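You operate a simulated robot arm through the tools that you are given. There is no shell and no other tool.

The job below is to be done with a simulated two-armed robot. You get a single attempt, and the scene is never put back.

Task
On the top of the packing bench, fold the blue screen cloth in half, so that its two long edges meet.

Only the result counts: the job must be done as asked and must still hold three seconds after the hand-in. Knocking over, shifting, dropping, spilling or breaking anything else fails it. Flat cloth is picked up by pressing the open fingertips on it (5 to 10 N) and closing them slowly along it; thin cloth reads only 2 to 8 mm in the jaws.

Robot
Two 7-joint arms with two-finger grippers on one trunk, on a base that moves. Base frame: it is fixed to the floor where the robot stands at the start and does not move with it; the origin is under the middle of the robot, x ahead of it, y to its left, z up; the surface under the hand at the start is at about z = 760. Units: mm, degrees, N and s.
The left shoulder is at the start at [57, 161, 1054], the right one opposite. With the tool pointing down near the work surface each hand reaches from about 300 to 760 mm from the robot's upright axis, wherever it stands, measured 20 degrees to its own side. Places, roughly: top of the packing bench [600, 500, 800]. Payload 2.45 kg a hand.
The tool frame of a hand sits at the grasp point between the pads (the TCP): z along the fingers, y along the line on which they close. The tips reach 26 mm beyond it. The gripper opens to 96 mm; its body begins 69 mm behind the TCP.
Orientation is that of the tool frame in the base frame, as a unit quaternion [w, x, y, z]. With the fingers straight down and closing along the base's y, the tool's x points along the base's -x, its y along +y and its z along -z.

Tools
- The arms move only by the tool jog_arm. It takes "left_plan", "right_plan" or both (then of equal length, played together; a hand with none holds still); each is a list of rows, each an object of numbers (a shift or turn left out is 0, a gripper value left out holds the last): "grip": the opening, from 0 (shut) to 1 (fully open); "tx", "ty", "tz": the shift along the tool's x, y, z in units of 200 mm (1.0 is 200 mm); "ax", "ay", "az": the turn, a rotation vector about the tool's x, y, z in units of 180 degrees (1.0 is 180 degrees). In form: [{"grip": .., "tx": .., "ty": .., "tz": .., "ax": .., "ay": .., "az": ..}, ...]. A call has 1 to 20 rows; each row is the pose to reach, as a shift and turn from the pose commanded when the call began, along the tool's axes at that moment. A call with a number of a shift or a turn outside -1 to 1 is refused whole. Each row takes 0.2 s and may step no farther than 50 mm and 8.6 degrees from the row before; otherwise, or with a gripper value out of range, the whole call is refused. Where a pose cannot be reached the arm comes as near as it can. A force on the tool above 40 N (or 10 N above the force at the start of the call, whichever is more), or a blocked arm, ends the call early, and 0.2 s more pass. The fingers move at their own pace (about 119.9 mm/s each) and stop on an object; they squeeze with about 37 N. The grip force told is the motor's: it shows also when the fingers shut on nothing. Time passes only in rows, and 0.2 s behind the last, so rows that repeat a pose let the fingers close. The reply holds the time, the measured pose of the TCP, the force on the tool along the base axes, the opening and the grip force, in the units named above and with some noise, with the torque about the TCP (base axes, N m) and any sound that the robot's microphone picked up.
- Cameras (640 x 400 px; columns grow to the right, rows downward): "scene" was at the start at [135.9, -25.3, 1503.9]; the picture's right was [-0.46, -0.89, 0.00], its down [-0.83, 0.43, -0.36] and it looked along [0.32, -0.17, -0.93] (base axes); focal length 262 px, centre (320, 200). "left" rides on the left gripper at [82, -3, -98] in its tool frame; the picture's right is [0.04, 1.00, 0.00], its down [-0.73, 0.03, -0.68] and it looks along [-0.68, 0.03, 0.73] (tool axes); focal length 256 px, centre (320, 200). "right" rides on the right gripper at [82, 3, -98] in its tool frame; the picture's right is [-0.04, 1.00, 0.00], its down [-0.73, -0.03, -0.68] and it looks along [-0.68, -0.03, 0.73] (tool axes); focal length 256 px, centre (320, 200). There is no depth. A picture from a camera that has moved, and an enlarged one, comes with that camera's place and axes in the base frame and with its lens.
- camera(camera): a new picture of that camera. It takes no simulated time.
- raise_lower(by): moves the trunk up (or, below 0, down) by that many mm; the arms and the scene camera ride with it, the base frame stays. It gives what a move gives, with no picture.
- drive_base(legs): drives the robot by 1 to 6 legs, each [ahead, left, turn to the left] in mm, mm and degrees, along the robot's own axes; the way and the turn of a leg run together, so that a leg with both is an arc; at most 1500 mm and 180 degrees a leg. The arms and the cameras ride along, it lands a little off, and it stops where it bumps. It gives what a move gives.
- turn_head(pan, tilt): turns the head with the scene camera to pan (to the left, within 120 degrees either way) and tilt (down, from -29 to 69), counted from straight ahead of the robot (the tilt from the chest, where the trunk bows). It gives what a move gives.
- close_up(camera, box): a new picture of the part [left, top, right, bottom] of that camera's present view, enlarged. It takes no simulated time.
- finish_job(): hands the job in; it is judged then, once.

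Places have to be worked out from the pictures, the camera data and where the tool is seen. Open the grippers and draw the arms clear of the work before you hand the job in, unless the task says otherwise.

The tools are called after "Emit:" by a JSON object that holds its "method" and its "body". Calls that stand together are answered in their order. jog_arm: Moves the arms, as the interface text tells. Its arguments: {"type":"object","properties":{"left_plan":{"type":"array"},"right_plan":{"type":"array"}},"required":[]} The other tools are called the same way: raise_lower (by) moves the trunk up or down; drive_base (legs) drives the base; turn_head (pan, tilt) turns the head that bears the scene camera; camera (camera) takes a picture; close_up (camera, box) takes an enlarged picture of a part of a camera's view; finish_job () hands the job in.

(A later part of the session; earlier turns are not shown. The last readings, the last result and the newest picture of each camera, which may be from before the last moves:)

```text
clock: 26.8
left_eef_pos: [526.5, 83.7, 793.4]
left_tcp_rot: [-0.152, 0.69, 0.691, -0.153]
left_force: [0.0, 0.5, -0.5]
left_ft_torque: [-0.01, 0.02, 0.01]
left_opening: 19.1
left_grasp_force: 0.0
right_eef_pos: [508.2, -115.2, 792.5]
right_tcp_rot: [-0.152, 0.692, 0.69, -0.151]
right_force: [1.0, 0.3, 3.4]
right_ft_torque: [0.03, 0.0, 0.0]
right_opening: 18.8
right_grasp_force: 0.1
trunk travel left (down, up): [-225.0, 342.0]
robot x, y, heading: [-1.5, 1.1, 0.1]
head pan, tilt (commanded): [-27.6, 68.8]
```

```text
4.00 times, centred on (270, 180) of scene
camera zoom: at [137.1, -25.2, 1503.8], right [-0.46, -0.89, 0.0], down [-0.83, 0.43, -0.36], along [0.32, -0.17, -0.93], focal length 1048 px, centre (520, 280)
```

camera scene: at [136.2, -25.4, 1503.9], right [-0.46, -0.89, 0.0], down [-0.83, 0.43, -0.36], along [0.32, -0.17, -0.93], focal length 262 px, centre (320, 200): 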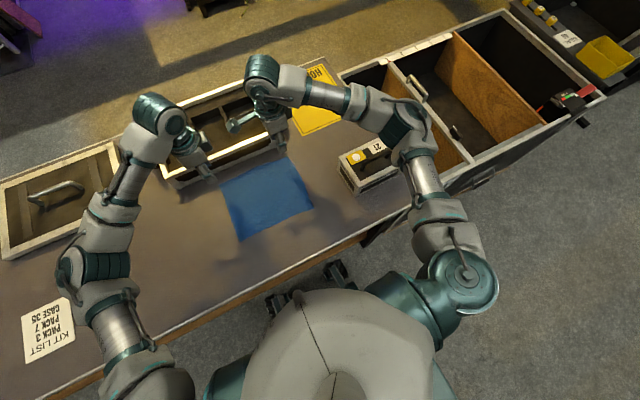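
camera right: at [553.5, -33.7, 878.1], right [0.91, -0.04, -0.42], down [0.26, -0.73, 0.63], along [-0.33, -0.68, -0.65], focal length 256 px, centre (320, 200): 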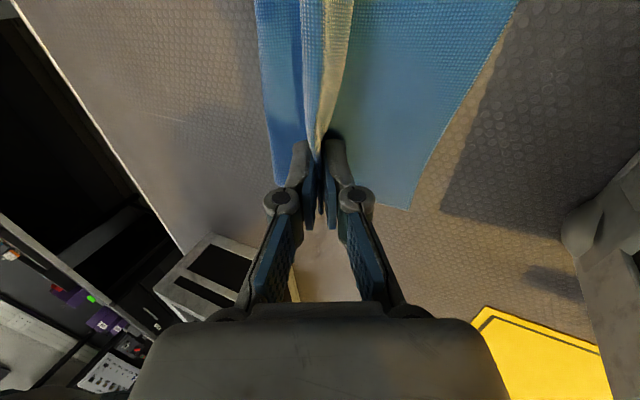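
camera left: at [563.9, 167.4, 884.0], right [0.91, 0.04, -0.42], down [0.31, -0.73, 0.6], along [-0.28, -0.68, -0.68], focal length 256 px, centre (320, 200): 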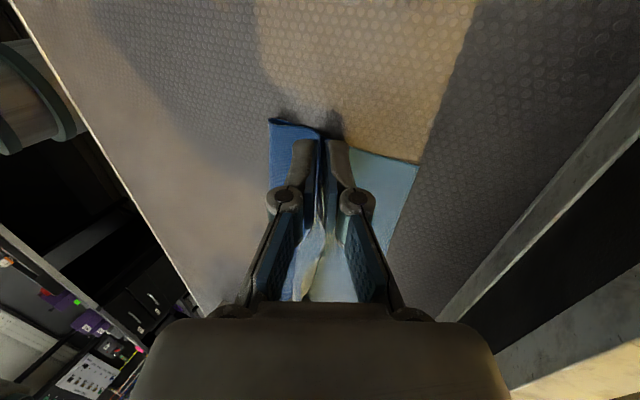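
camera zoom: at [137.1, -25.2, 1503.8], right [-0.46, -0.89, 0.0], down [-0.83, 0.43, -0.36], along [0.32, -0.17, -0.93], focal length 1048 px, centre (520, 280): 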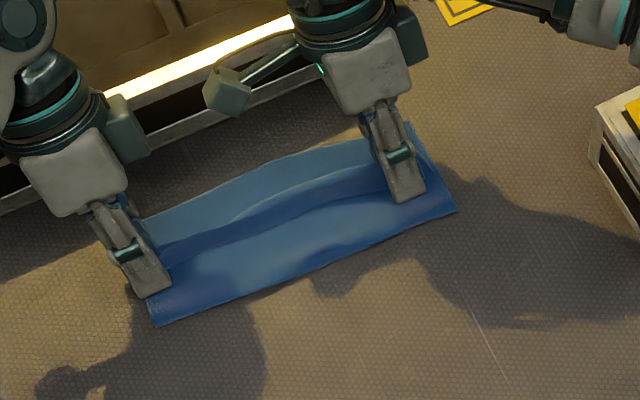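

The loop has opened: the crest leans on the far-side fingers and the near edge folds back as a ~20 mm flap on the near side. I'll sweep both hands forward and slightly up, so the near-side finger pushes this flap over toward the far edge.

Emit:
{"method": "jog_arm", "body": {"left_plan": [{"ty": 0.027, "tz": 0.013}, {"ty": 0.054, "tz": 0.02}, {"ty": 0.08, "tz": 0.02}, {"ty": 0.08, "tz": 0.02}], "right_plan": [{"ty": 0.027, "tz": 0.013}, {"ty": 0.054, "tz": 0.02}, {"ty": 0.08, "tz": 0.02}, {"ty": 0.08, "tz": 0.02}]}}

Emit:
{"method": "close_up", "body": {"camera": "left", "box": [220, 90, 460, 240]}}

Emit:
{"method": "close_up", "body": {"camera": "right", "box": [220, 60, 460, 210]}}

Emit:
{"method": "close_up", "body": {"camera": "scene", "box": [190, 130, 350, 230]}}

```text
clock: 27.8
left_eef_pos: [539.2, 86.6, 783.7]
left_tcp_rot: [-0.153, 0.691, 0.69, -0.152]
left_force: [-0.9, -0.5, 3.1]
left_ft_torque: [-0.02, 0.0, 0.0]
left_opening: 21.8
left_grasp_force: 0.1
right_eef_pos: [521.7, -114.5, 782.5]
right_tcp_rot: [-0.152, 0.691, 0.69, -0.151]
right_force: [0.5, 0.0, 1.1]
right_ft_torque: [0.04, 0.08, 0.0]
right_opening: 20.4
right_grasp_force: 3.6
trunk travel left (down, up): [-225.0, 342.0]
robot x, y, heading: [2.2, -3.0, 0.2]
head pan, tilt (commanded): [-27.6, 68.8]
```

```text
2.67 times, centred on (340, 165) of left
camera zoom: at [576.6, 167.9, 873.1], right [0.91, 0.04, -0.42], down [0.31, -0.73, 0.6], along [-0.28, -0.68, -0.68], focal length 683 px, centre (267, 293)
```

zoom: 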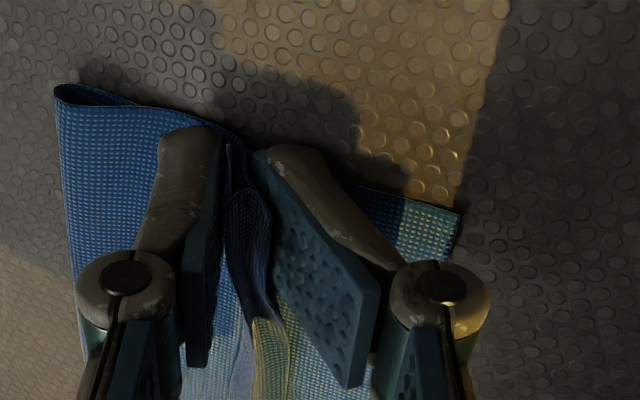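

```text
2.67 times, centred on (340, 135) of right
camera zoom: at [566.5, -33.6, 867.5], right [0.91, -0.04, -0.42], down [0.26, -0.73, 0.63], along [-0.33, -0.68, -0.65], focal length 683 px, centre (267, 373)
```

zoom: 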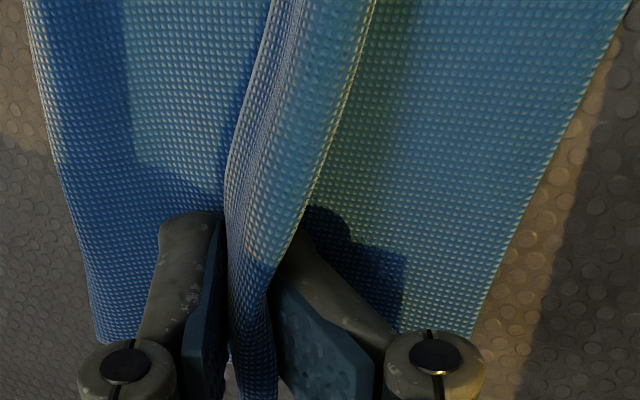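

```text
4.00 times, centred on (270, 180) of scene
camera zoom: at [136.3, -25.3, 1503.8], right [-0.46, -0.89, 0.0], down [-0.83, 0.43, -0.36], along [0.32, -0.17, -0.93], focal length 1048 px, centre (520, 280)
```

zoom: 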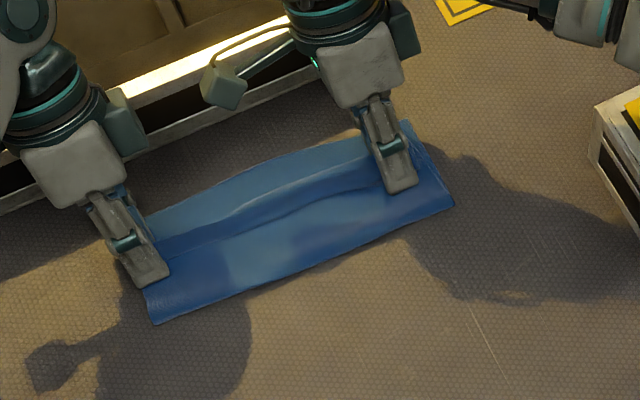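

I see I moved the hands 10 mm lower by mistake (the tool axes are tilted now), so the far-side fingers touch the table lightly, at about 3 N. I'll raise back up first while moving gently forward, so the near-side fingers carry the flap over.

Emit:
{"method": "jog_arm", "body": {"left_plan": [{"ty": -0.0085, "tz": -0.018}, {"ty": -0.0169, "tz": -0.0362}, {"ty": 0.004, "tz": -0.052}, {"ty": 0.0242, "tz": -0.0665}, {"ty": 0.043, "tz": -0.086}, {"ty": 0.05, "tz": -0.1}, {"ty": 0.05, "tz": -0.1}], "right_plan": [{"ty": -0.0085, "tz": -0.018}, {"ty": -0.0169, "tz": -0.0362}, {"ty": 0.004, "tz": -0.052}, {"ty": 0.0242, "tz": -0.0665}, {"ty": 0.043, "tz": -0.086}, {"ty": 0.061, "tz": -0.1057}, {"ty": 0.061, "tz": -0.1057}]}}

Emit:
{"method": "close_up", "body": {"camera": "left", "box": [220, 90, 460, 240]}}

Emit:
{"method": "close_up", "body": {"camera": "right", "box": [220, 60, 460, 210]}}

Emit:
{"method": "close_up", "body": {"camera": "scene", "box": [190, 130, 350, 230]}}

```text
clock: 29.4
left_eef_pos: [556.9, 86.3, 797.2]
left_tcp_rot: [-0.152, 0.691, 0.69, -0.152]
left_force: [0.1, 0.0, -0.4]
left_ft_torque: [0.01, -0.03, 0.0]
left_opening: 19.1
left_grasp_force: 0.0
right_eef_pos: [541.2, -113.8, 795.5]
right_tcp_rot: [-0.153, 0.691, 0.69, -0.152]
right_force: [-0.1, -0.3, 0.0]
right_ft_torque: [-0.03, 0.04, -0.02]
right_opening: 19.3
right_grasp_force: 0.0
trunk travel left (down, up): [-225.0, 342.0]
robot x, y, heading: [-3.1, -0.3, 0.0]
head pan, tilt (commanded): [-27.6, 68.8]
```

```text
2.67 times, centred on (340, 165) of left
camera zoom: at [594.5, 167.6, 887.5], right [0.91, 0.04, -0.42], down [0.31, -0.73, 0.6], along [-0.28, -0.68, -0.68], focal length 683 px, centre (267, 293)
```

zoom: 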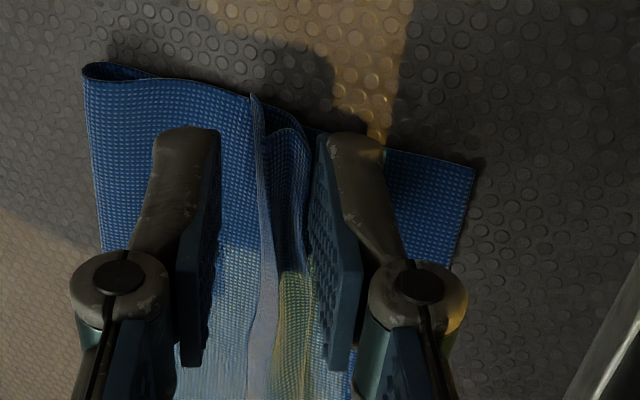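

```text
2.67 times, centred on (340, 135) of right
camera zoom: at [586.7, -33.6, 881.5], right [0.91, -0.04, -0.42], down [0.26, -0.73, 0.63], along [-0.33, -0.68, -0.65], focal length 683 px, centre (267, 373)
```

zoom: 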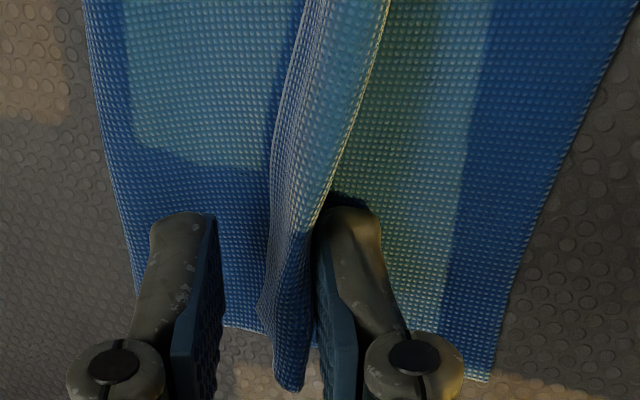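

```text
4.00 times, centred on (270, 180) of scene
camera zoom: at [137.9, -25.4, 1503.7], right [-0.46, -0.89, 0.0], down [-0.83, 0.43, -0.36], along [0.32, -0.17, -0.93], focal length 1048 px, centre (520, 280)
```

zoom: 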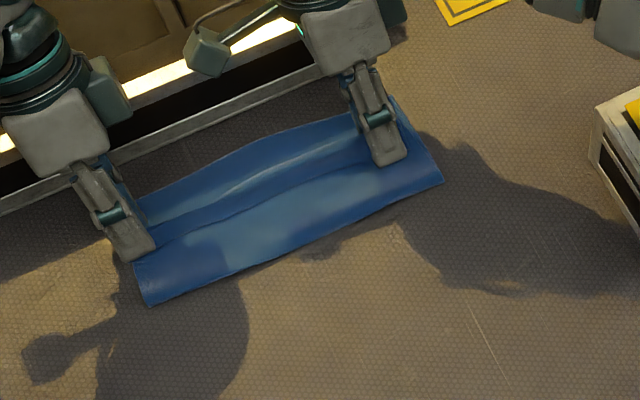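

The pressing fingers dragged the whole cloth forward (A≈586, B≈581), and the hem flap is still tucked back on the near side. I'll withdraw both hands along their axes and look at how the cloth settles.

Emit:
{"method": "jog_arm", "body": {"left_plan": [{"tz": -0.05}, {"tz": -0.1}, {"tz": -0.18}, {"tz": -0.28}, {"tz": -0.4}, {"tz": -0.55}, {"tz": -0.7}, {"tz": -0.7}], "right_plan": [{"tz": -0.05}, {"tz": -0.1}, {"tz": -0.18}, {"tz": -0.28}, {"tz": -0.4}, {"tz": -0.55}, {"tz": -0.7}, {"tz": -0.7}]}}

Emit:
{"method": "camera", "body": {"camera": "left"}}

Emit:
{"method": "camera", "body": {"camera": "right"}}

Emit:
{"method": "close_up", "body": {"camera": "scene", "box": [190, 130, 350, 230]}}

```text
clock: 31.2
left_eef_pos: [614.9, 83.9, 926.2]
left_tcp_rot: [-0.153, 0.691, 0.69, -0.151]
left_force: [-1.2, 0.1, -0.7]
left_ft_torque: [0.0, 0.01, 0.03]
left_opening: 19.0
left_grasp_force: 0.1
left hand out of reach, approached as far as the arm can: row 7, 8
right_eef_pos: [602.5, -113.9, 921.0]
right_tcp_rot: [-0.152, 0.691, 0.69, -0.153]
right_force: [0.2, 0.2, -0.2]
right_ft_torque: [-0.03, 0.04, 0.01]
right_opening: 19.2
right_grasp_force: 0.1
trunk travel left (down, up): [-225.0, 342.0]
robot x, y, heading: [0.4, -0.9, -0.1]
head pan, tilt (commanded): [-27.6, 68.8]
```

```text
taken
camera left: at [653.2, 165.7, 1015.4], right [0.91, 0.04, -0.42], down [0.31, -0.73, 0.6], along [-0.28, -0.68, -0.68], focal length 256 px, centre (320, 200)
```

left: 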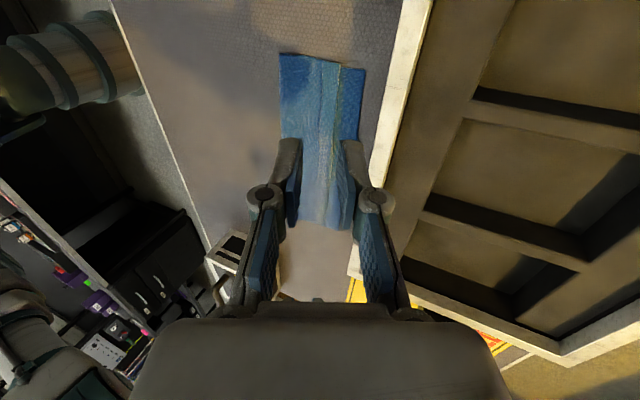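

```text
taken
camera right: at [646.6, -34.2, 1008.1], right [0.91, -0.04, -0.42], down [0.26, -0.73, 0.63], along [-0.33, -0.68, -0.65], focal length 256 px, centre (320, 200)
```

right: 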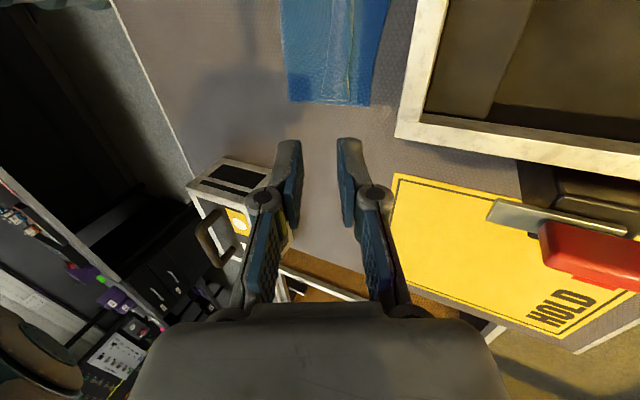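

```text
4.00 times, centred on (270, 180) of scene
camera zoom: at [139.3, -26.4, 1503.4], right [-0.46, -0.89, 0.0], down [-0.83, 0.43, -0.36], along [0.31, -0.17, -0.93], focal length 1048 px, centre (520, 280)
```

zoom: 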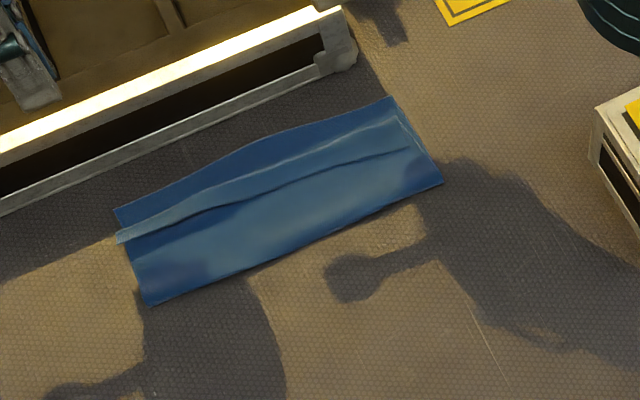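

The folded strip is plainly visible now. I look closer at the flap along the edge.

Emit:
{"method": "close_up", "body": {"camera": "scene", "box": [214, 150, 304, 206]}}

Emit:
{"method": "close_up", "body": {"camera": "left", "box": [240, 30, 400, 130]}}

Emit:
{"method": "close_up", "body": {"camera": "right", "box": [250, 0, 410, 100]}}

```text
7.11 times, centred on (259, 178) of scene
camera zoom: at [139.3, -26.4, 1503.4], right [-0.46, -0.89, 0.0], down [-0.83, 0.43, -0.36], along [0.31, -0.17, -0.93], focal length 1864 px, centre (754, 356)
```

zoom: 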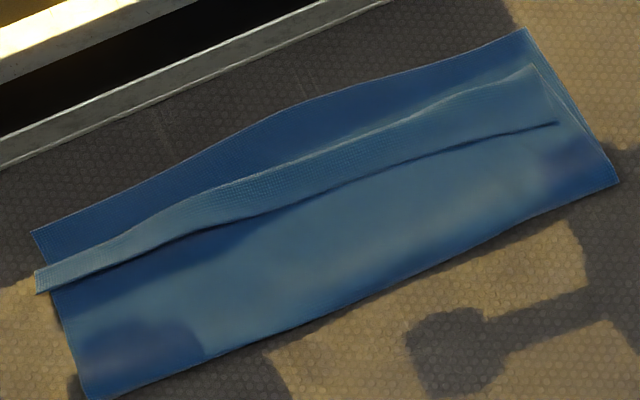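

```text
4.00 times, centred on (320, 80) of left
camera zoom: at [653.2, 165.7, 1015.4], right [0.91, 0.04, -0.42], down [0.31, -0.73, 0.6], along [-0.28, -0.68, -0.68], focal length 1024 px, centre (320, 680)
```

zoom: 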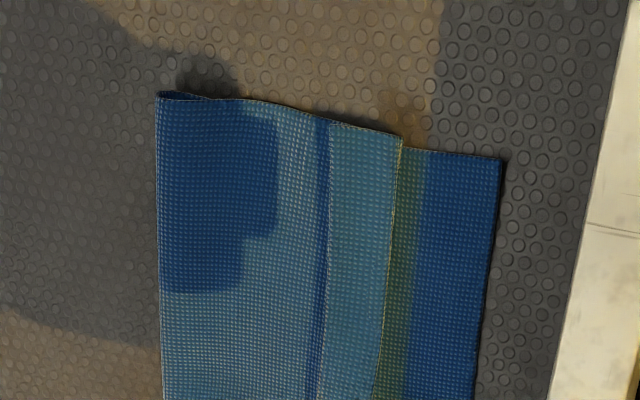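

```text
4.00 times, centred on (330, 50) of right
camera zoom: at [646.6, -34.2, 1008.1], right [0.91, -0.04, -0.42], down [0.26, -0.73, 0.63], along [-0.33, -0.68, -0.65], focal length 1024 px, centre (280, 800)
```

zoom: 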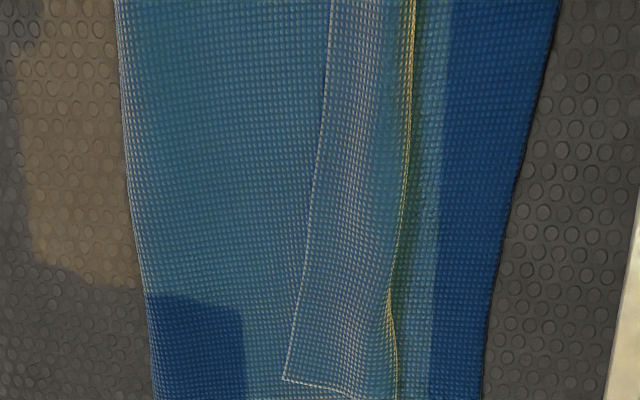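

The flap is plain now: the fold line is at x≈493, hem at ≈546 (left)/533 (right), crest at ≈563, far edge at ≈587/583. So unrolling the flap forward should bring the hem about onto the far edge. I'll use closed fingertips to press the hem lightly and drag it over, so first I straighten the hands and bring them back above.

Emit:
{"method": "jog_arm", "body": {"left_plan": [{"ty": -0.08, "tz": 0.046, "ax": -0.035}, {"ty": -0.16, "tz": 0.093, "ax": -0.07}, {"ty": -0.245, "tz": 0.14, "ax": -0.105}, {"ty": -0.327, "tz": 0.186, "ax": -0.139}, {"ty": -0.327, "tz": 0.186, "ax": -0.139}], "right_plan": [{"ty": -0.08, "tz": 0.04, "ax": -0.035}, {"ty": -0.16, "tz": 0.08, "ax": -0.07}, {"ty": -0.245, "tz": 0.12, "ax": -0.105}, {"ty": -0.324, "tz": 0.157, "ax": -0.139}, {"ty": -0.324, "tz": 0.157, "ax": -0.139}]}}

```text
clock: 32.4
left_eef_pos: [537.8, 84.1, 918.2]
left_tcp_rot: [0.0, 0.707, 0.708, 0.001]
left_force: [1.0, 0.3, -0.5]
left_ft_torque: [-0.01, 0.02, 0.02]
left_opening: 19.2
left_grasp_force: 0.1
right_eef_pos: [528.2, -114.7, 920.0]
right_tcp_rot: [0.001, 0.707, 0.707, 0.0]
right_force: [0.6, 0.2, 0.5]
right_ft_torque: [-0.02, 0.04, 0.01]
right_opening: 19.2
right_grasp_force: 0.1
trunk travel left (down, up): [-225.0, 342.0]
robot x, y, heading: [-1.0, -1.0, -0.1]
head pan, tilt (commanded): [-27.6, 68.8]
```

Both hands are upright again; now I turn them back to the natural yaw and close the fingers.

Emit:
{"method": "jog_arm", "body": {"left_plan": [{"grip": 0, "az": -0.0455}, {"az": -0.0909}, {"az": -0.1364}, {"az": -0.1818}, {"az": -0.2273}, {"az": -0.2727}, {"az": -0.3182}, {"az": -0.3636}, {"az": -0.4091}, {"az": -0.4545}, {"az": -0.5}, {"az": -0.5}], "right_plan": [{"grip": 0, "az": -0.0455}, {"az": -0.0909}, {"az": -0.1364}, {"az": -0.1818}, {"az": -0.2273}, {"az": -0.2727}, {"az": -0.3182}, {"az": -0.3636}, {"az": -0.4091}, {"az": -0.4545}, {"az": -0.5}, {"az": -0.5}]}}

Emit:
{"method": "camera", "body": {"camera": "left"}}

Emit:
{"method": "camera", "body": {"camera": "right"}}

```text
clock: 35.0
left_eef_pos: [535.5, 84.9, 917.5]
left_tcp_rot: [0.002, -0.002, 1.0, 0.0]
left_force: [0.6, -0.3, 0.6]
left_ft_torque: [0.0, -0.02, 0.02]
left_opening: 0.2
left_grasp_force: 28.4
right_eef_pos: [529.6, -114.7, 920.9]
right_tcp_rot: [0.002, 0.0, 1.0, 0.0]
right_force: [-0.1, -0.2, 0.3]
right_ft_torque: [0.03, 0.03, 0.0]
right_opening: 0.1
right_grasp_force: 28.7
trunk travel left (down, up): [-225.0, 342.0]
robot x, y, heading: [-1.5, 3.4, 0.1]
head pan, tilt (commanded): [-27.6, 68.8]
```

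```text
taken
camera left: at [453.2, 82.6, 1016.6], right [-0.04, 1.0, 0.0], down [0.73, 0.03, 0.68], along [0.68, 0.03, -0.73], focal length 256 px, centre (320, 200)
```

left: 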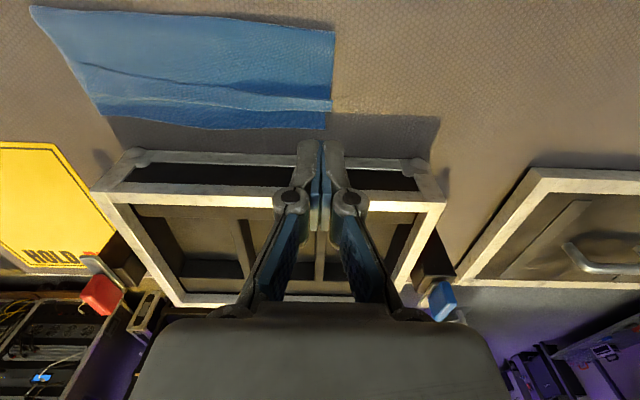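

```text
taken
camera right: at [447.0, -112.0, 1017.6], right [0.04, 1.0, 0.0], down [0.73, -0.03, 0.68], along [0.68, -0.03, -0.73], focal length 256 px, centre (320, 200)
```

right: 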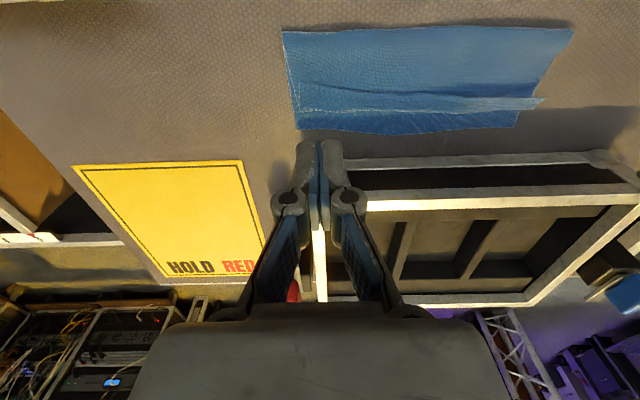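

From here both cameras see the whole strip; I zoom in to place the hem and crest exactly.

Emit:
{"method": "close_up", "body": {"camera": "left", "box": [20, 0, 340, 200]}}

Emit:
{"method": "close_up", "body": {"camera": "right", "box": [270, 0, 590, 200]}}

```text
2.00 times, centred on (180, 100) of left
camera zoom: at [453.2, 82.6, 1016.6], right [-0.04, 1.0, 0.0], down [0.73, 0.03, 0.68], along [0.68, 0.03, -0.73], focal length 512 px, centre (600, 400)
```

zoom: 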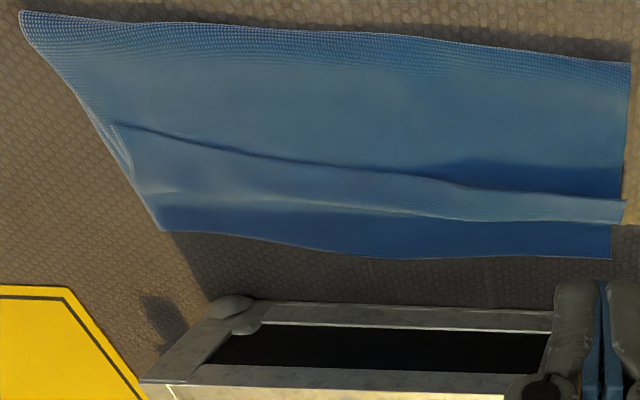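

```text
2.00 times, centred on (430, 100) of right
camera zoom: at [447.0, -112.0, 1017.6], right [0.04, 1.0, 0.0], down [0.73, -0.03, 0.68], along [0.68, -0.03, -0.73], focal length 512 px, centre (100, 400)
```

zoom: 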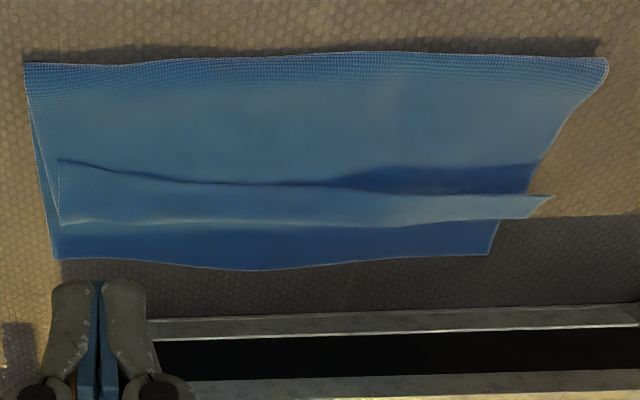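

On the left end the visible flap is only ~11 mm, and lengths suggest some cloth is tucked under there. I zoom tightly on both ends.

Emit:
{"method": "close_up", "body": {"camera": "left", "box": [270, 70, 350, 120]}}

Emit:
{"method": "close_up", "body": {"camera": "right", "box": [480, 70, 560, 120]}}

Emit:
{"method": "close_up", "body": {"camera": "right", "box": [270, 60, 350, 110]}}

```text
8.00 times, centred on (310, 95) of left
camera zoom: at [453.2, 82.6, 1016.6], right [-0.04, 1.0, 0.0], down [0.73, 0.03, 0.68], along [0.68, 0.03, -0.73], focal length 2048 px, centre (400, 1040)
```

zoom: 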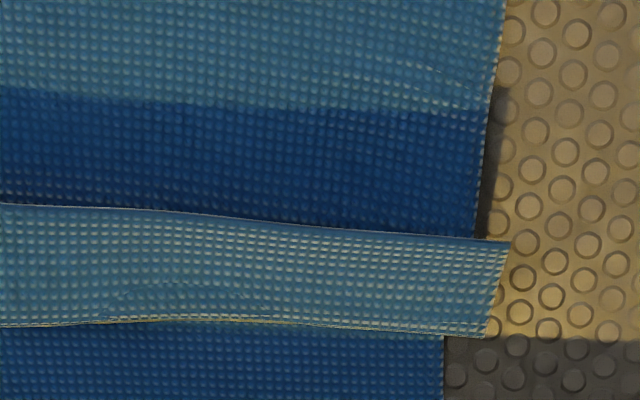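

```text
8.00 times, centred on (520, 95) of right
camera zoom: at [447.0, -112.0, 1017.6], right [0.04, 1.0, 0.0], down [0.73, -0.03, 0.68], along [0.68, -0.03, -0.73], focal length 2048 px, centre (-1280, 1040)
```

zoom: 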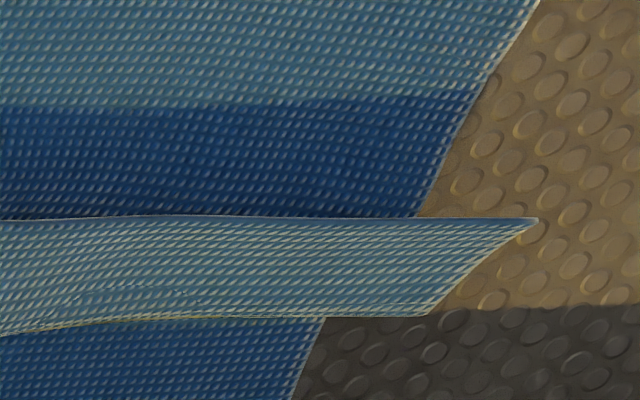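

```text
8.00 times, centred on (310, 85) of right
camera zoom: at [447.0, -112.0, 1017.6], right [0.04, 1.0, 0.0], down [0.73, -0.03, 0.68], along [0.68, -0.03, -0.73], focal length 2048 px, centre (400, 1120)
```

zoom: 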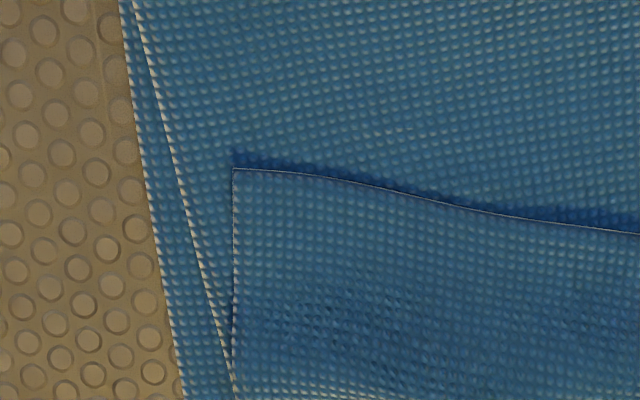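

At the left end the flap is about 20 mm long and its hem stands roughly 9 mm up, which I can get a finger behind. I'll lower the left hand's closed fingers just on the near side of the hem (x≈522) to begin flipping it forward.

Emit:
{"method": "jog_arm", "body": {"left_plan": [{"tx": 0.04, "tz": 0.2}, {"tx": 0.07, "tz": 0.4}, {"tx": 0.07, "tz": 0.54}, {"tx": 0.07, "tz": 0.6}, {"tx": 0.07, "tz": 0.6}]}}

Emit:
{"method": "camera", "body": {"camera": "left"}}

Emit:
{"method": "close_up", "body": {"camera": "left", "box": [240, 80, 400, 180]}}

Emit:
{"method": "close_up", "body": {"camera": "right", "box": [440, 20, 600, 120]}}

```text
clock: 36.2
left_eef_pos: [521.6, 85.2, 798.9]
left_tcp_rot: [0.002, 0.0, 1.0, 0.0]
left_force: [0.5, -0.1, -1.1]
left_ft_torque: [-0.01, 0.03, -0.01]
left_opening: 0.0
left_grasp_force: 28.3
right_eef_pos: [528.0, -114.3, 921.5]
right_tcp_rot: [0.002, 0.001, 1.0, 0.0]
right_force: [0.0, -0.1, -0.3]
right_ft_torque: [0.02, -0.03, 0.0]
right_opening: 0.2
right_grasp_force: 28.3
trunk travel left (down, up): [-225.0, 342.0]
robot x, y, heading: [2.0, -2.8, 0.2]
head pan, tilt (commanded): [-27.6, 68.8]
```

```text
taken
camera left: at [439.6, 82.9, 896.5], right [-0.04, 1.0, 0.0], down [0.73, 0.03, 0.68], along [0.68, 0.03, -0.73], focal length 256 px, centre (320, 200)
```

left: 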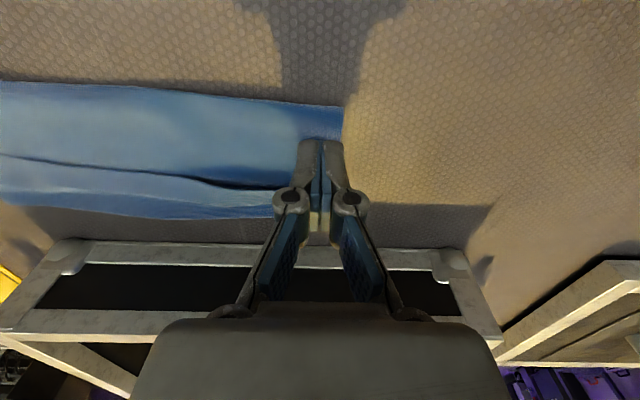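

```text
4.00 times, centred on (320, 130) of left
camera zoom: at [439.6, 82.9, 896.5], right [-0.04, 1.0, 0.0], down [0.73, 0.03, 0.68], along [0.68, 0.03, -0.73], focal length 1024 px, centre (320, 480)
```

zoom: 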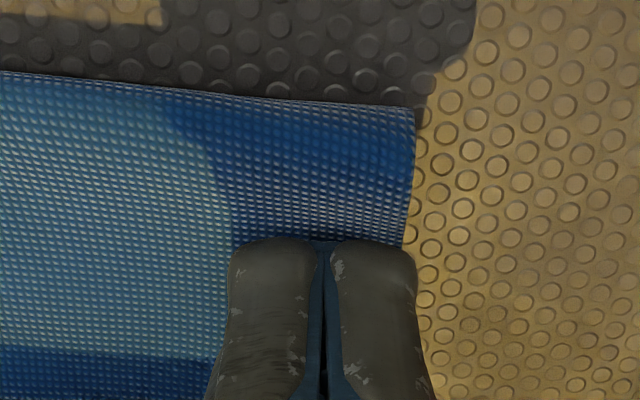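

```text
4.00 times, centred on (520, 70) of right
camera zoom: at [447.0, -111.9, 1017.7], right [0.04, 1.0, 0.0], down [0.73, -0.03, 0.68], along [0.68, -0.03, -0.73], focal length 1024 px, centre (-480, 720)
```

zoom: 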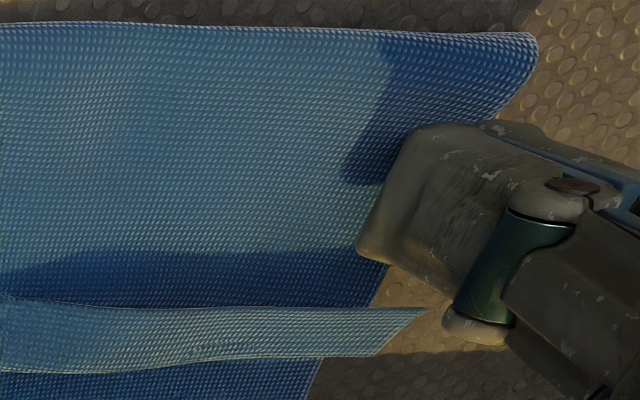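

The finger is poised just on the near side of the hem. I lower another 7 mm, watching the force.

Emit:
{"method": "jog_arm", "body": {"left_plan": [{"tz": 0.015}, {"tz": 0.03}, {"tz": 0.035}, {"tz": 0.035}]}}

Emit:
{"method": "close_up", "body": {"camera": "right", "box": [440, 20, 600, 120]}}

```text
clock: 37.2
left_eef_pos: [522.0, 86.1, 792.3]
left_tcp_rot: [0.001, 0.001, 1.0, 0.0]
left_force: [0.4, -0.3, 0.0]
left_ft_torque: [0.02, -0.01, 0.01]
left_opening: 0.1
left_grasp_force: 29.0
right_eef_pos: [528.4, -114.8, 920.7]
right_tcp_rot: [0.002, 0.001, 1.0, 0.0]
right_force: [0.1, 0.0, 0.3]
right_ft_torque: [-0.01, 0.0, 0.0]
right_opening: 0.0
right_grasp_force: 28.3
trunk travel left (down, up): [-225.0, 342.0]
robot x, y, heading: [1.0, -3.3, -0.2]
head pan, tilt (commanded): [-27.6, 68.8]
```

```text
4.00 times, centred on (520, 70) of right
camera zoom: at [447.0, -111.9, 1017.6], right [0.04, 1.0, 0.0], down [0.73, -0.03, 0.68], along [0.68, -0.03, -0.73], focal length 1024 px, centre (-480, 720)
```

zoom: 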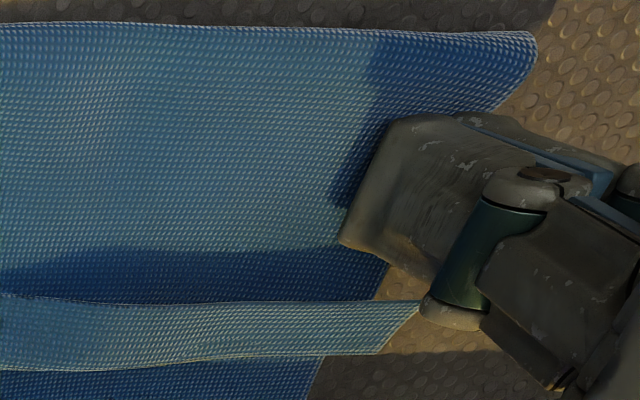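

The finger's front face is at x≈537 and the hem at about 546. I push forward and slightly up to start lifting the hem.

Emit:
{"method": "jog_arm", "body": {"left_plan": [{"tx": -0.02}, {"tx": -0.04}, {"tx": -0.06, "tz": -0.005}, {"tx": -0.08, "tz": -0.02}, {"tx": -0.08, "tz": -0.02}]}}

Emit:
{"method": "close_up", "body": {"camera": "right", "box": [440, 20, 600, 120]}}

Emit:
{"method": "close_up", "body": {"camera": "left", "box": [160, 80, 400, 230]}}

```text
clock: 38.4
left_eef_pos: [538.1, 85.5, 796.5]
left_tcp_rot: [0.002, 0.0, 1.0, 0.001]
left_force: [0.1, -0.5, 0.3]
left_ft_torque: [-0.02, 0.01, 0.0]
left_opening: 0.1
left_grasp_force: 28.2
right_eef_pos: [529.2, -114.6, 921.2]
right_tcp_rot: [0.001, 0.001, 1.0, 0.0]
right_force: [-0.7, -0.1, 0.6]
right_ft_torque: [-0.02, -0.01, 0.01]
right_opening: 0.1
right_grasp_force: 29.5
trunk travel left (down, up): [-225.0, 342.0]
robot x, y, heading: [-2.0, -2.1, 0.0]
head pan, tilt (commanded): [-27.6, 68.8]
```

```text
4.00 times, centred on (520, 70) of right
camera zoom: at [447.0, -111.9, 1017.6], right [0.04, 1.0, 0.0], down [0.73, -0.03, 0.68], along [0.68, -0.03, -0.73], focal length 1024 px, centre (-480, 720)
```

zoom: 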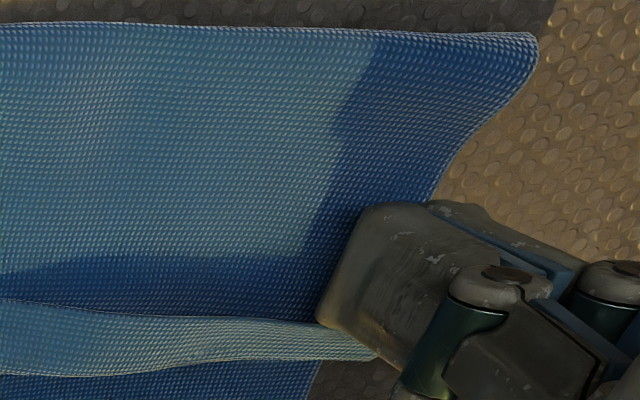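

```text
2.67 times, centred on (280, 155) of left
camera zoom: at [455.9, 83.0, 893.8], right [-0.04, 1.0, 0.0], down [0.73, 0.03, 0.68], along [0.68, 0.03, -0.73], focal length 683 px, centre (427, 320)
```

zoom: 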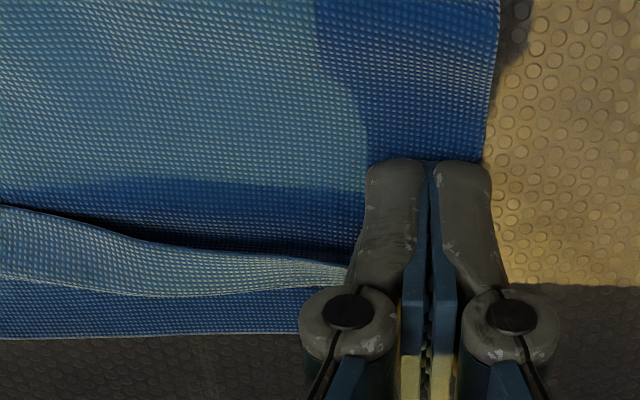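

The flap is narrowing at the finger, so it is standing up. I go on forward and up to carry it over the crest.

Emit:
{"method": "jog_arm", "body": {"left_plan": [{"tx": -0.025, "tz": -0.02}, {"tx": -0.05, "tz": -0.03}, {"tx": -0.075, "tz": -0.035}, {"tx": -0.1, "tz": -0.035}, {"tx": -0.12, "tz": -0.03}, {"tx": -0.12, "tz": -0.03}]}}

Emit:
{"method": "close_up", "body": {"camera": "right", "box": [440, 20, 600, 120]}}

Emit:
{"method": "close_up", "body": {"camera": "left", "box": [160, 80, 400, 230]}}

Emit:
{"method": "close_up", "body": {"camera": "scene", "box": [204, 140, 314, 209]}}

```text
clock: 39.8
left_eef_pos: [562.7, 85.2, 800.6]
left_tcp_rot: [0.003, -0.001, 1.0, 0.0]
left_force: [0.7, 0.3, 0.4]
left_ft_torque: [0.01, -0.01, -0.01]
left_opening: 0.0
left_grasp_force: 28.4
right_eef_pos: [529.7, -115.2, 922.3]
right_tcp_rot: [0.002, 0.001, 1.0, 0.001]
right_force: [-0.1, -0.1, 0.4]
right_ft_torque: [0.04, 0.01, -0.01]
right_opening: 0.0
right_grasp_force: 27.9
trunk travel left (down, up): [-225.0, 342.0]
robot x, y, heading: [2.5, -3.8, -0.2]
head pan, tilt (commanded): [-27.6, 68.8]
```

```text
4.00 times, centred on (520, 70) of right
camera zoom: at [447.0, -112.0, 1017.6], right [0.04, 1.0, 0.0], down [0.73, -0.03, 0.68], along [0.68, -0.03, -0.73], focal length 1024 px, centre (-480, 720)
```

zoom: 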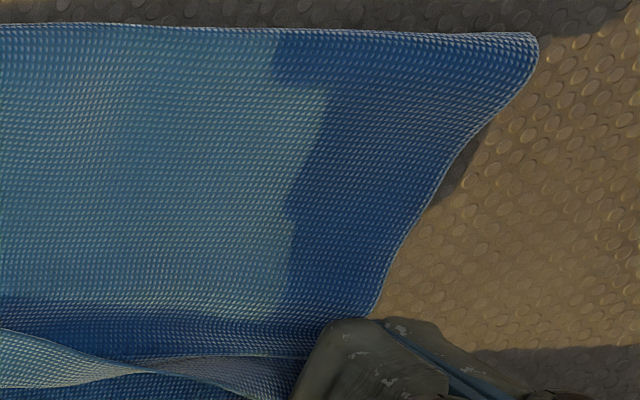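

```text
2.67 times, centred on (280, 155) of left
camera zoom: at [479.8, 82.6, 899.5], right [-0.04, 1.0, 0.0], down [0.73, 0.03, 0.68], along [0.68, 0.03, -0.73], focal length 683 px, centre (427, 320)
```

zoom: 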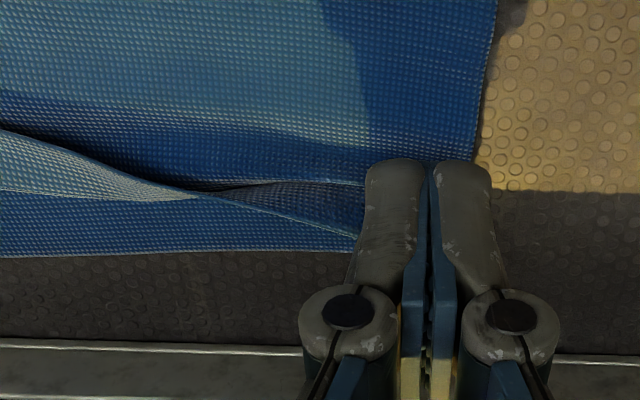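

```text
5.80 times, centred on (259, 174) of scene
camera zoom: at [137.2, -25.5, 1503.7], right [-0.46, -0.89, 0.0], down [-0.83, 0.43, -0.36], along [0.32, -0.17, -0.93], focal length 1520 px, centre (674, 348)
```

zoom: 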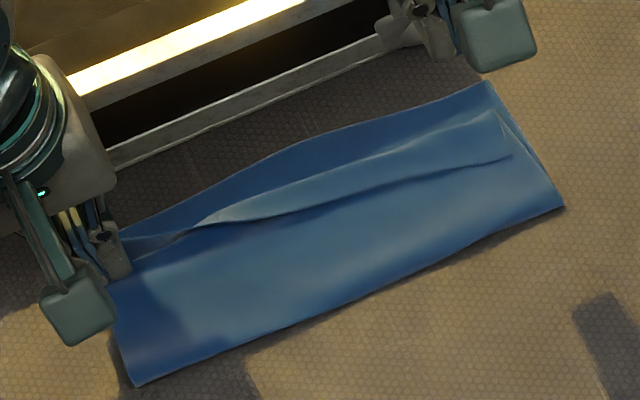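

The left end has flipped over cleanly. I'll move the right hand back out of the way (its camera keeps watching), and lower the left finger and draw it back behind the crest for the next increment.

Emit:
{"method": "jog_arm", "body": {"left_plan": [{"tx": 0.03}, {"tx": 0.07, "tz": 0.01}, {"tx": 0.11, "tz": 0.025}, {"tx": 0.13, "tz": 0.035}, {"tx": 0.13, "tz": 0.035}], "right_plan": [{"tx": 0.1, "ty": -0.05, "tz": -0.05}, {"tx": 0.2, "ty": -0.1, "tz": -0.1}, {"tx": 0.3, "ty": -0.15, "tz": -0.15}, {"tx": 0.4, "ty": -0.2, "tz": -0.2}, {"tx": 0.4, "ty": -0.2, "tz": -0.2}]}}

Emit:
{"method": "close_up", "body": {"camera": "left", "box": [160, 80, 400, 230]}}

Emit:
{"method": "camera", "body": {"camera": "right"}}

```text
clock: 41.0
left_eef_pos: [534.6, 85.3, 794.2]
left_tcp_rot: [0.001, -0.001, 1.0, 0.001]
left_force: [-0.2, 1.1, 0.8]
left_ft_torque: [0.01, 0.0, -0.01]
left_opening: 0.1
left_grasp_force: 28.4
right_eef_pos: [448.1, -155.1, 959.8]
right_tcp_rot: [0.001, 0.001, 1.0, 0.0]
right_force: [-0.8, -0.2, -0.8]
right_ft_torque: [0.01, 0.03, 0.03]
right_opening: 0.1
right_grasp_force: 28.6
trunk travel left (down, up): [-225.0, 342.0]
robot x, y, heading: [0.5, 0.1, 0.2]
head pan, tilt (commanded): [-27.6, 68.8]
```

```text
2.67 times, centred on (280, 155) of left
camera zoom: at [453.5, 82.3, 892.2], right [-0.04, 1.0, 0.0], down [0.73, 0.03, 0.68], along [0.68, 0.03, -0.73], focal length 683 px, centre (427, 320)
```

zoom: 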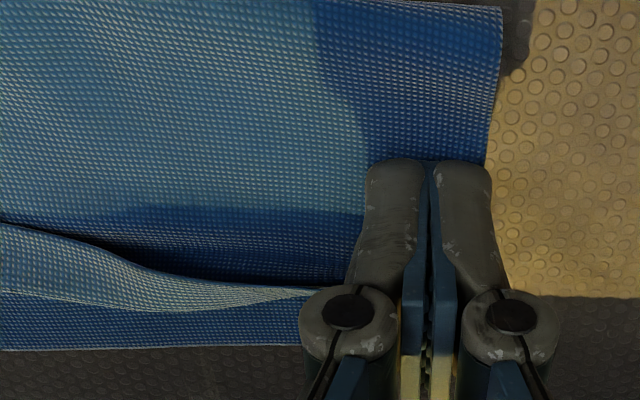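

```text
taken
camera right: at [366.3, -152.9, 1056.9], right [0.04, 1.0, 0.0], down [0.73, -0.03, 0.68], along [0.68, -0.03, -0.73], focal length 256 px, centre (320, 200)
```

right: 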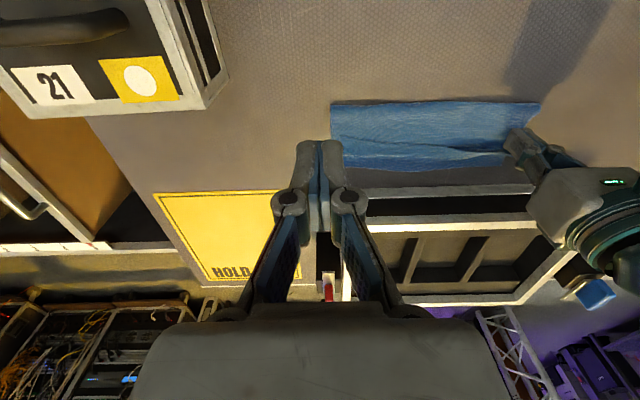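

The flap still stands at the left end. Next increment: shift 24 mm to the right and push forward and up again.

Emit:
{"method": "jog_arm", "body": {"left_plan": [{"ty": -0.04}, {"ty": -0.08}, {"ty": -0.12}, {"tx": -0.03, "ty": -0.12}, {"tx": -0.06, "ty": -0.12, "tz": -0.012}, {"tx": -0.09, "ty": -0.12, "tz": -0.025}, {"tx": -0.12, "ty": -0.12, "tz": -0.03}, {"tx": -0.15, "ty": -0.12, "tz": -0.03}, {"tx": -0.17, "ty": -0.12, "tz": -0.025}, {"tx": -0.17, "ty": -0.12, "tz": -0.025}]}}

Emit:
{"method": "close_up", "body": {"camera": "left", "box": [140, 60, 460, 260]}}

Emit:
{"method": "close_up", "body": {"camera": "right", "box": [320, 80, 560, 230]}}

```text
clock: 43.2
left_eef_pos: [570.5, 60.6, 800.3]
left_tcp_rot: [0.002, 0.0, 1.0, 0.002]
left_force: [-0.6, 0.0, -0.4]
left_ft_torque: [-0.02, 0.04, 0.04]
left_opening: 0.0
left_grasp_force: 28.7
right_eef_pos: [447.9, -155.8, 961.0]
right_tcp_rot: [0.002, 0.001, 1.0, 0.0]
right_force: [0.1, -0.6, -0.7]
right_ft_torque: [0.0, 0.01, 0.0]
right_opening: 0.0
right_grasp_force: 28.5
trunk travel left (down, up): [-225.0, 342.0]
robot x, y, heading: [1.2, 2.4, -0.0]
head pan, tilt (commanded): [-27.6, 68.8]
```

```text
2.00 times, centred on (300, 160) of left
camera zoom: at [487.7, 58.0, 897.7], right [-0.04, 1.0, 0.0], down [0.73, 0.03, 0.68], along [0.68, 0.03, -0.73], focal length 512 px, centre (360, 280)
```

zoom: 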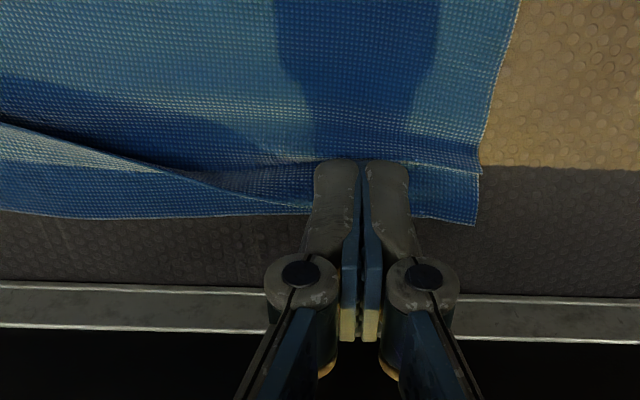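

```text
2.67 times, centred on (440, 155) of right
camera zoom: at [366.0, -152.9, 1057.1], right [0.04, 1.0, 0.0], down [0.73, -0.03, 0.68], along [0.68, -0.03, -0.73], focal length 683 px, centre (0, 320)
```

zoom: 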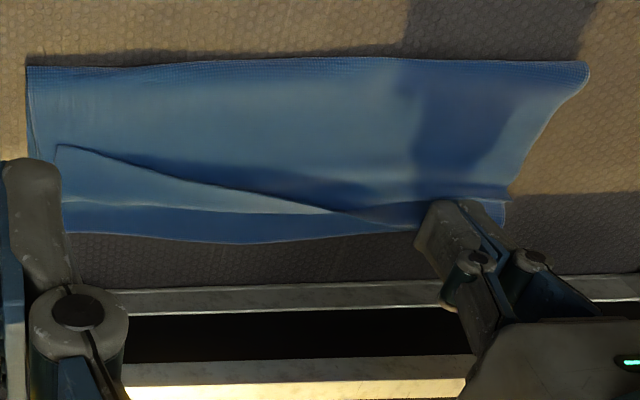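

The zipper motion works well: the left part now lies flipped with its edge near x≈587. I repeat it one step further to the right.

Emit:
{"method": "jog_arm", "body": {"left_plan": [{"tx": 0.06}, {"tx": 0.12, "tz": 0.015}, {"tx": 0.17, "tz": 0.028}, {"tx": 0.17, "ty": -0.05, "tz": 0.03}, {"tx": 0.17, "ty": -0.1, "tz": 0.03}, {"tx": 0.17, "ty": -0.15, "tz": 0.03}, {"tx": 0.14, "ty": -0.15, "tz": 0.03}, {"tx": 0.11, "ty": -0.15, "tz": 0.02}, {"tx": 0.08, "ty": -0.15, "tz": 0.008}, {"tx": 0.05, "ty": -0.15, "tz": 0}, {"tx": 0.02, "ty": -0.15, "tz": 0}, {"tx": 0.0, "ty": -0.15, "tz": 0}, {"tx": 0.0, "ty": -0.15, "tz": 0}]}}

Emit:
{"method": "close_up", "body": {"camera": "left", "box": [140, 60, 460, 260]}}

Emit:
{"method": "close_up", "body": {"camera": "right", "box": [320, 80, 560, 230]}}

```text
clock: 46.0
left_eef_pos: [570.3, 30.8, 799.1]
left_tcp_rot: [0.001, 0.0, 1.0, 0.001]
left_force: [0.1, 0.5, 0.4]
left_ft_torque: [0.0, -0.01, 0.02]
left_opening: 0.0
left_grasp_force: 28.6
right_eef_pos: [447.3, -154.6, 960.6]
right_tcp_rot: [0.002, 0.001, 1.0, 0.0]
right_force: [0.1, 0.1, -0.7]
right_ft_torque: [0.02, 0.01, 0.01]
right_opening: 0.0
right_grasp_force: 28.3
trunk travel left (down, up): [-225.0, 342.0]
robot x, y, heading: [-0.5, -2.8, 0.1]
head pan, tilt (commanded): [-27.6, 68.8]
```

```text
2.00 times, centred on (300, 160) of left
camera zoom: at [487.5, 28.3, 897.3], right [-0.04, 1.0, 0.0], down [0.73, 0.03, 0.68], along [0.68, 0.03, -0.73], focal length 512 px, centre (360, 280)
```

zoom: 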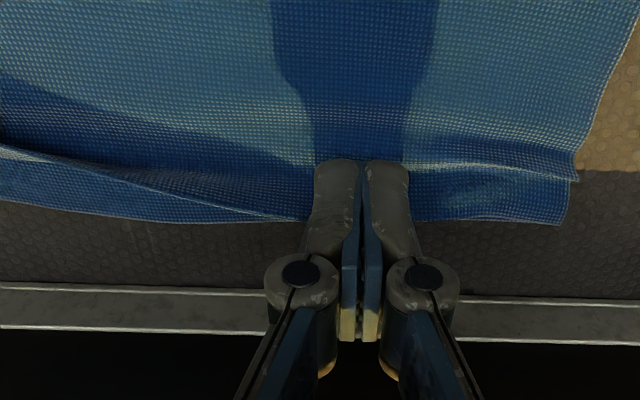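

```text
2.67 times, centred on (440, 155) of right
camera zoom: at [366.1, -152.8, 1057.1], right [0.04, 1.0, 0.0], down [0.73, -0.03, 0.68], along [0.68, -0.03, -0.73], focal length 683 px, centre (0, 320)
```

zoom: 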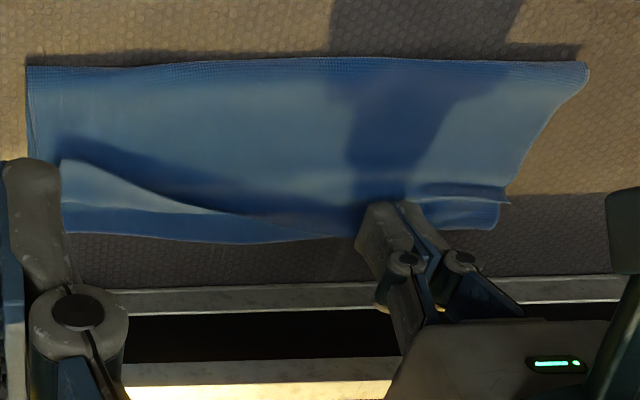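

The flip now reaches past the middle. I continue another two steps to the right, and move the right hand further aside meanwhile.

Emit:
{"method": "jog_arm", "body": {"left_plan": [{"tx": 0.06}, {"tx": 0.12, "tz": 0.015}, {"tx": 0.17, "tz": 0.025}, {"tx": 0.17, "ty": -0.05, "tz": 0.025}, {"tx": 0.17, "ty": -0.1, "tz": 0.025}, {"tx": 0.17, "ty": -0.15, "tz": 0.025}, {"tx": 0.14, "ty": -0.15, "tz": 0.025}, {"tx": 0.11, "ty": -0.15, "tz": 0.018}, {"tx": 0.08, "ty": -0.15, "tz": 0.005}, {"tx": 0.05, "ty": -0.15, "tz": -0.005}, {"tx": 0.02, "ty": -0.15, "tz": -0.005}, {"tx": -0.01, "ty": -0.15, "tz": 0}, {"tx": -0.01, "ty": -0.15, "tz": 0}], "right_plan": [{"tx": 0.05, "ty": -0.05, "tz": -0.05}, {"tx": 0.1, "ty": -0.1, "tz": -0.1}, {"tx": 0.15, "ty": -0.15, "tz": -0.15}, {"tx": 0.2, "ty": -0.2, "tz": -0.15}, {"tx": 0.2, "ty": -0.25, "tz": -0.15}, {"tx": 0.2, "ty": -0.25, "tz": -0.15}, {"tx": 0.2, "ty": -0.25, "tz": -0.15}, {"tx": 0.2, "ty": -0.25, "tz": -0.15}, {"tx": 0.2, "ty": -0.25, "tz": -0.15}, {"tx": 0.2, "ty": -0.25, "tz": -0.15}, {"tx": 0.2, "ty": -0.25, "tz": -0.15}, {"tx": 0.2, "ty": -0.25, "tz": -0.15}, {"tx": 0.2, "ty": -0.25, "tz": -0.15}]}}

Emit:
{"method": "close_up", "body": {"camera": "left", "box": [140, 60, 460, 260]}}

Emit:
{"method": "camera", "body": {"camera": "right"}}

```text
clock: 48.8
left_eef_pos: [571.5, 0.6, 801.3]
left_tcp_rot: [0.001, 0.0, 1.0, 0.0]
left_force: [-0.7, -0.1, -0.3]
left_ft_torque: [-0.01, 0.0, 0.03]
left_opening: 0.2
left_grasp_force: 28.7
right_eef_pos: [407.1, -205.3, 991.3]
right_tcp_rot: [0.001, 0.001, 1.0, 0.0]
right_force: [-0.1, -0.5, -0.4]
right_ft_torque: [-0.02, 0.0, 0.02]
right_opening: 0.1
right_grasp_force: 28.4
trunk travel left (down, up): [-225.0, 342.0]
robot x, y, heading: [-2.0, 1.9, -0.1]
head pan, tilt (commanded): [-27.6, 68.8]
```

```text
2.00 times, centred on (300, 160) of left
camera zoom: at [489.5, -2.1, 898.0], right [-0.04, 1.0, 0.0], down [0.73, 0.03, 0.68], along [0.68, 0.03, -0.73], focal length 512 px, centre (360, 280)
```

zoom: 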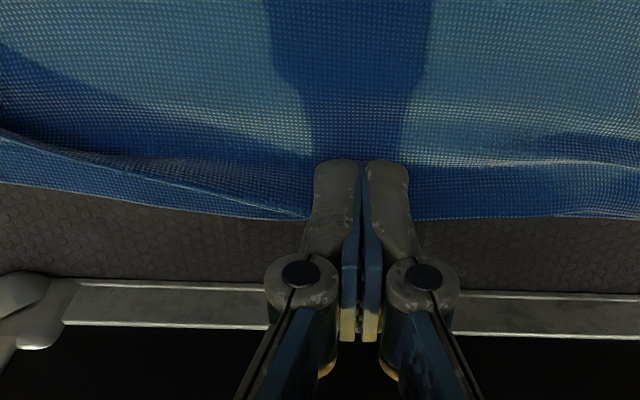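

```text
taken
camera right: at [326.2, -203.0, 1086.9], right [0.04, 1.0, 0.0], down [0.73, -0.03, 0.68], along [0.68, -0.03, -0.73], focal length 256 px, centre (320, 200)
```

right: 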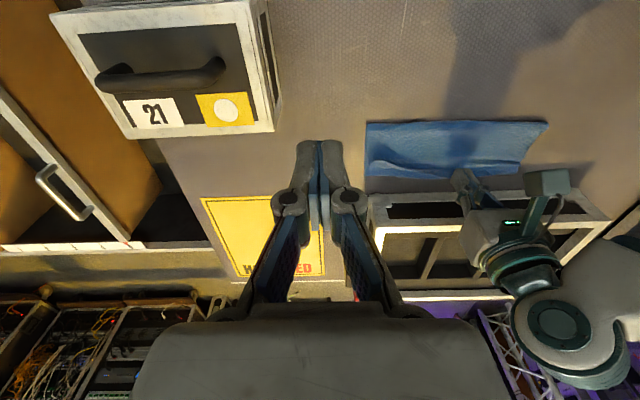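

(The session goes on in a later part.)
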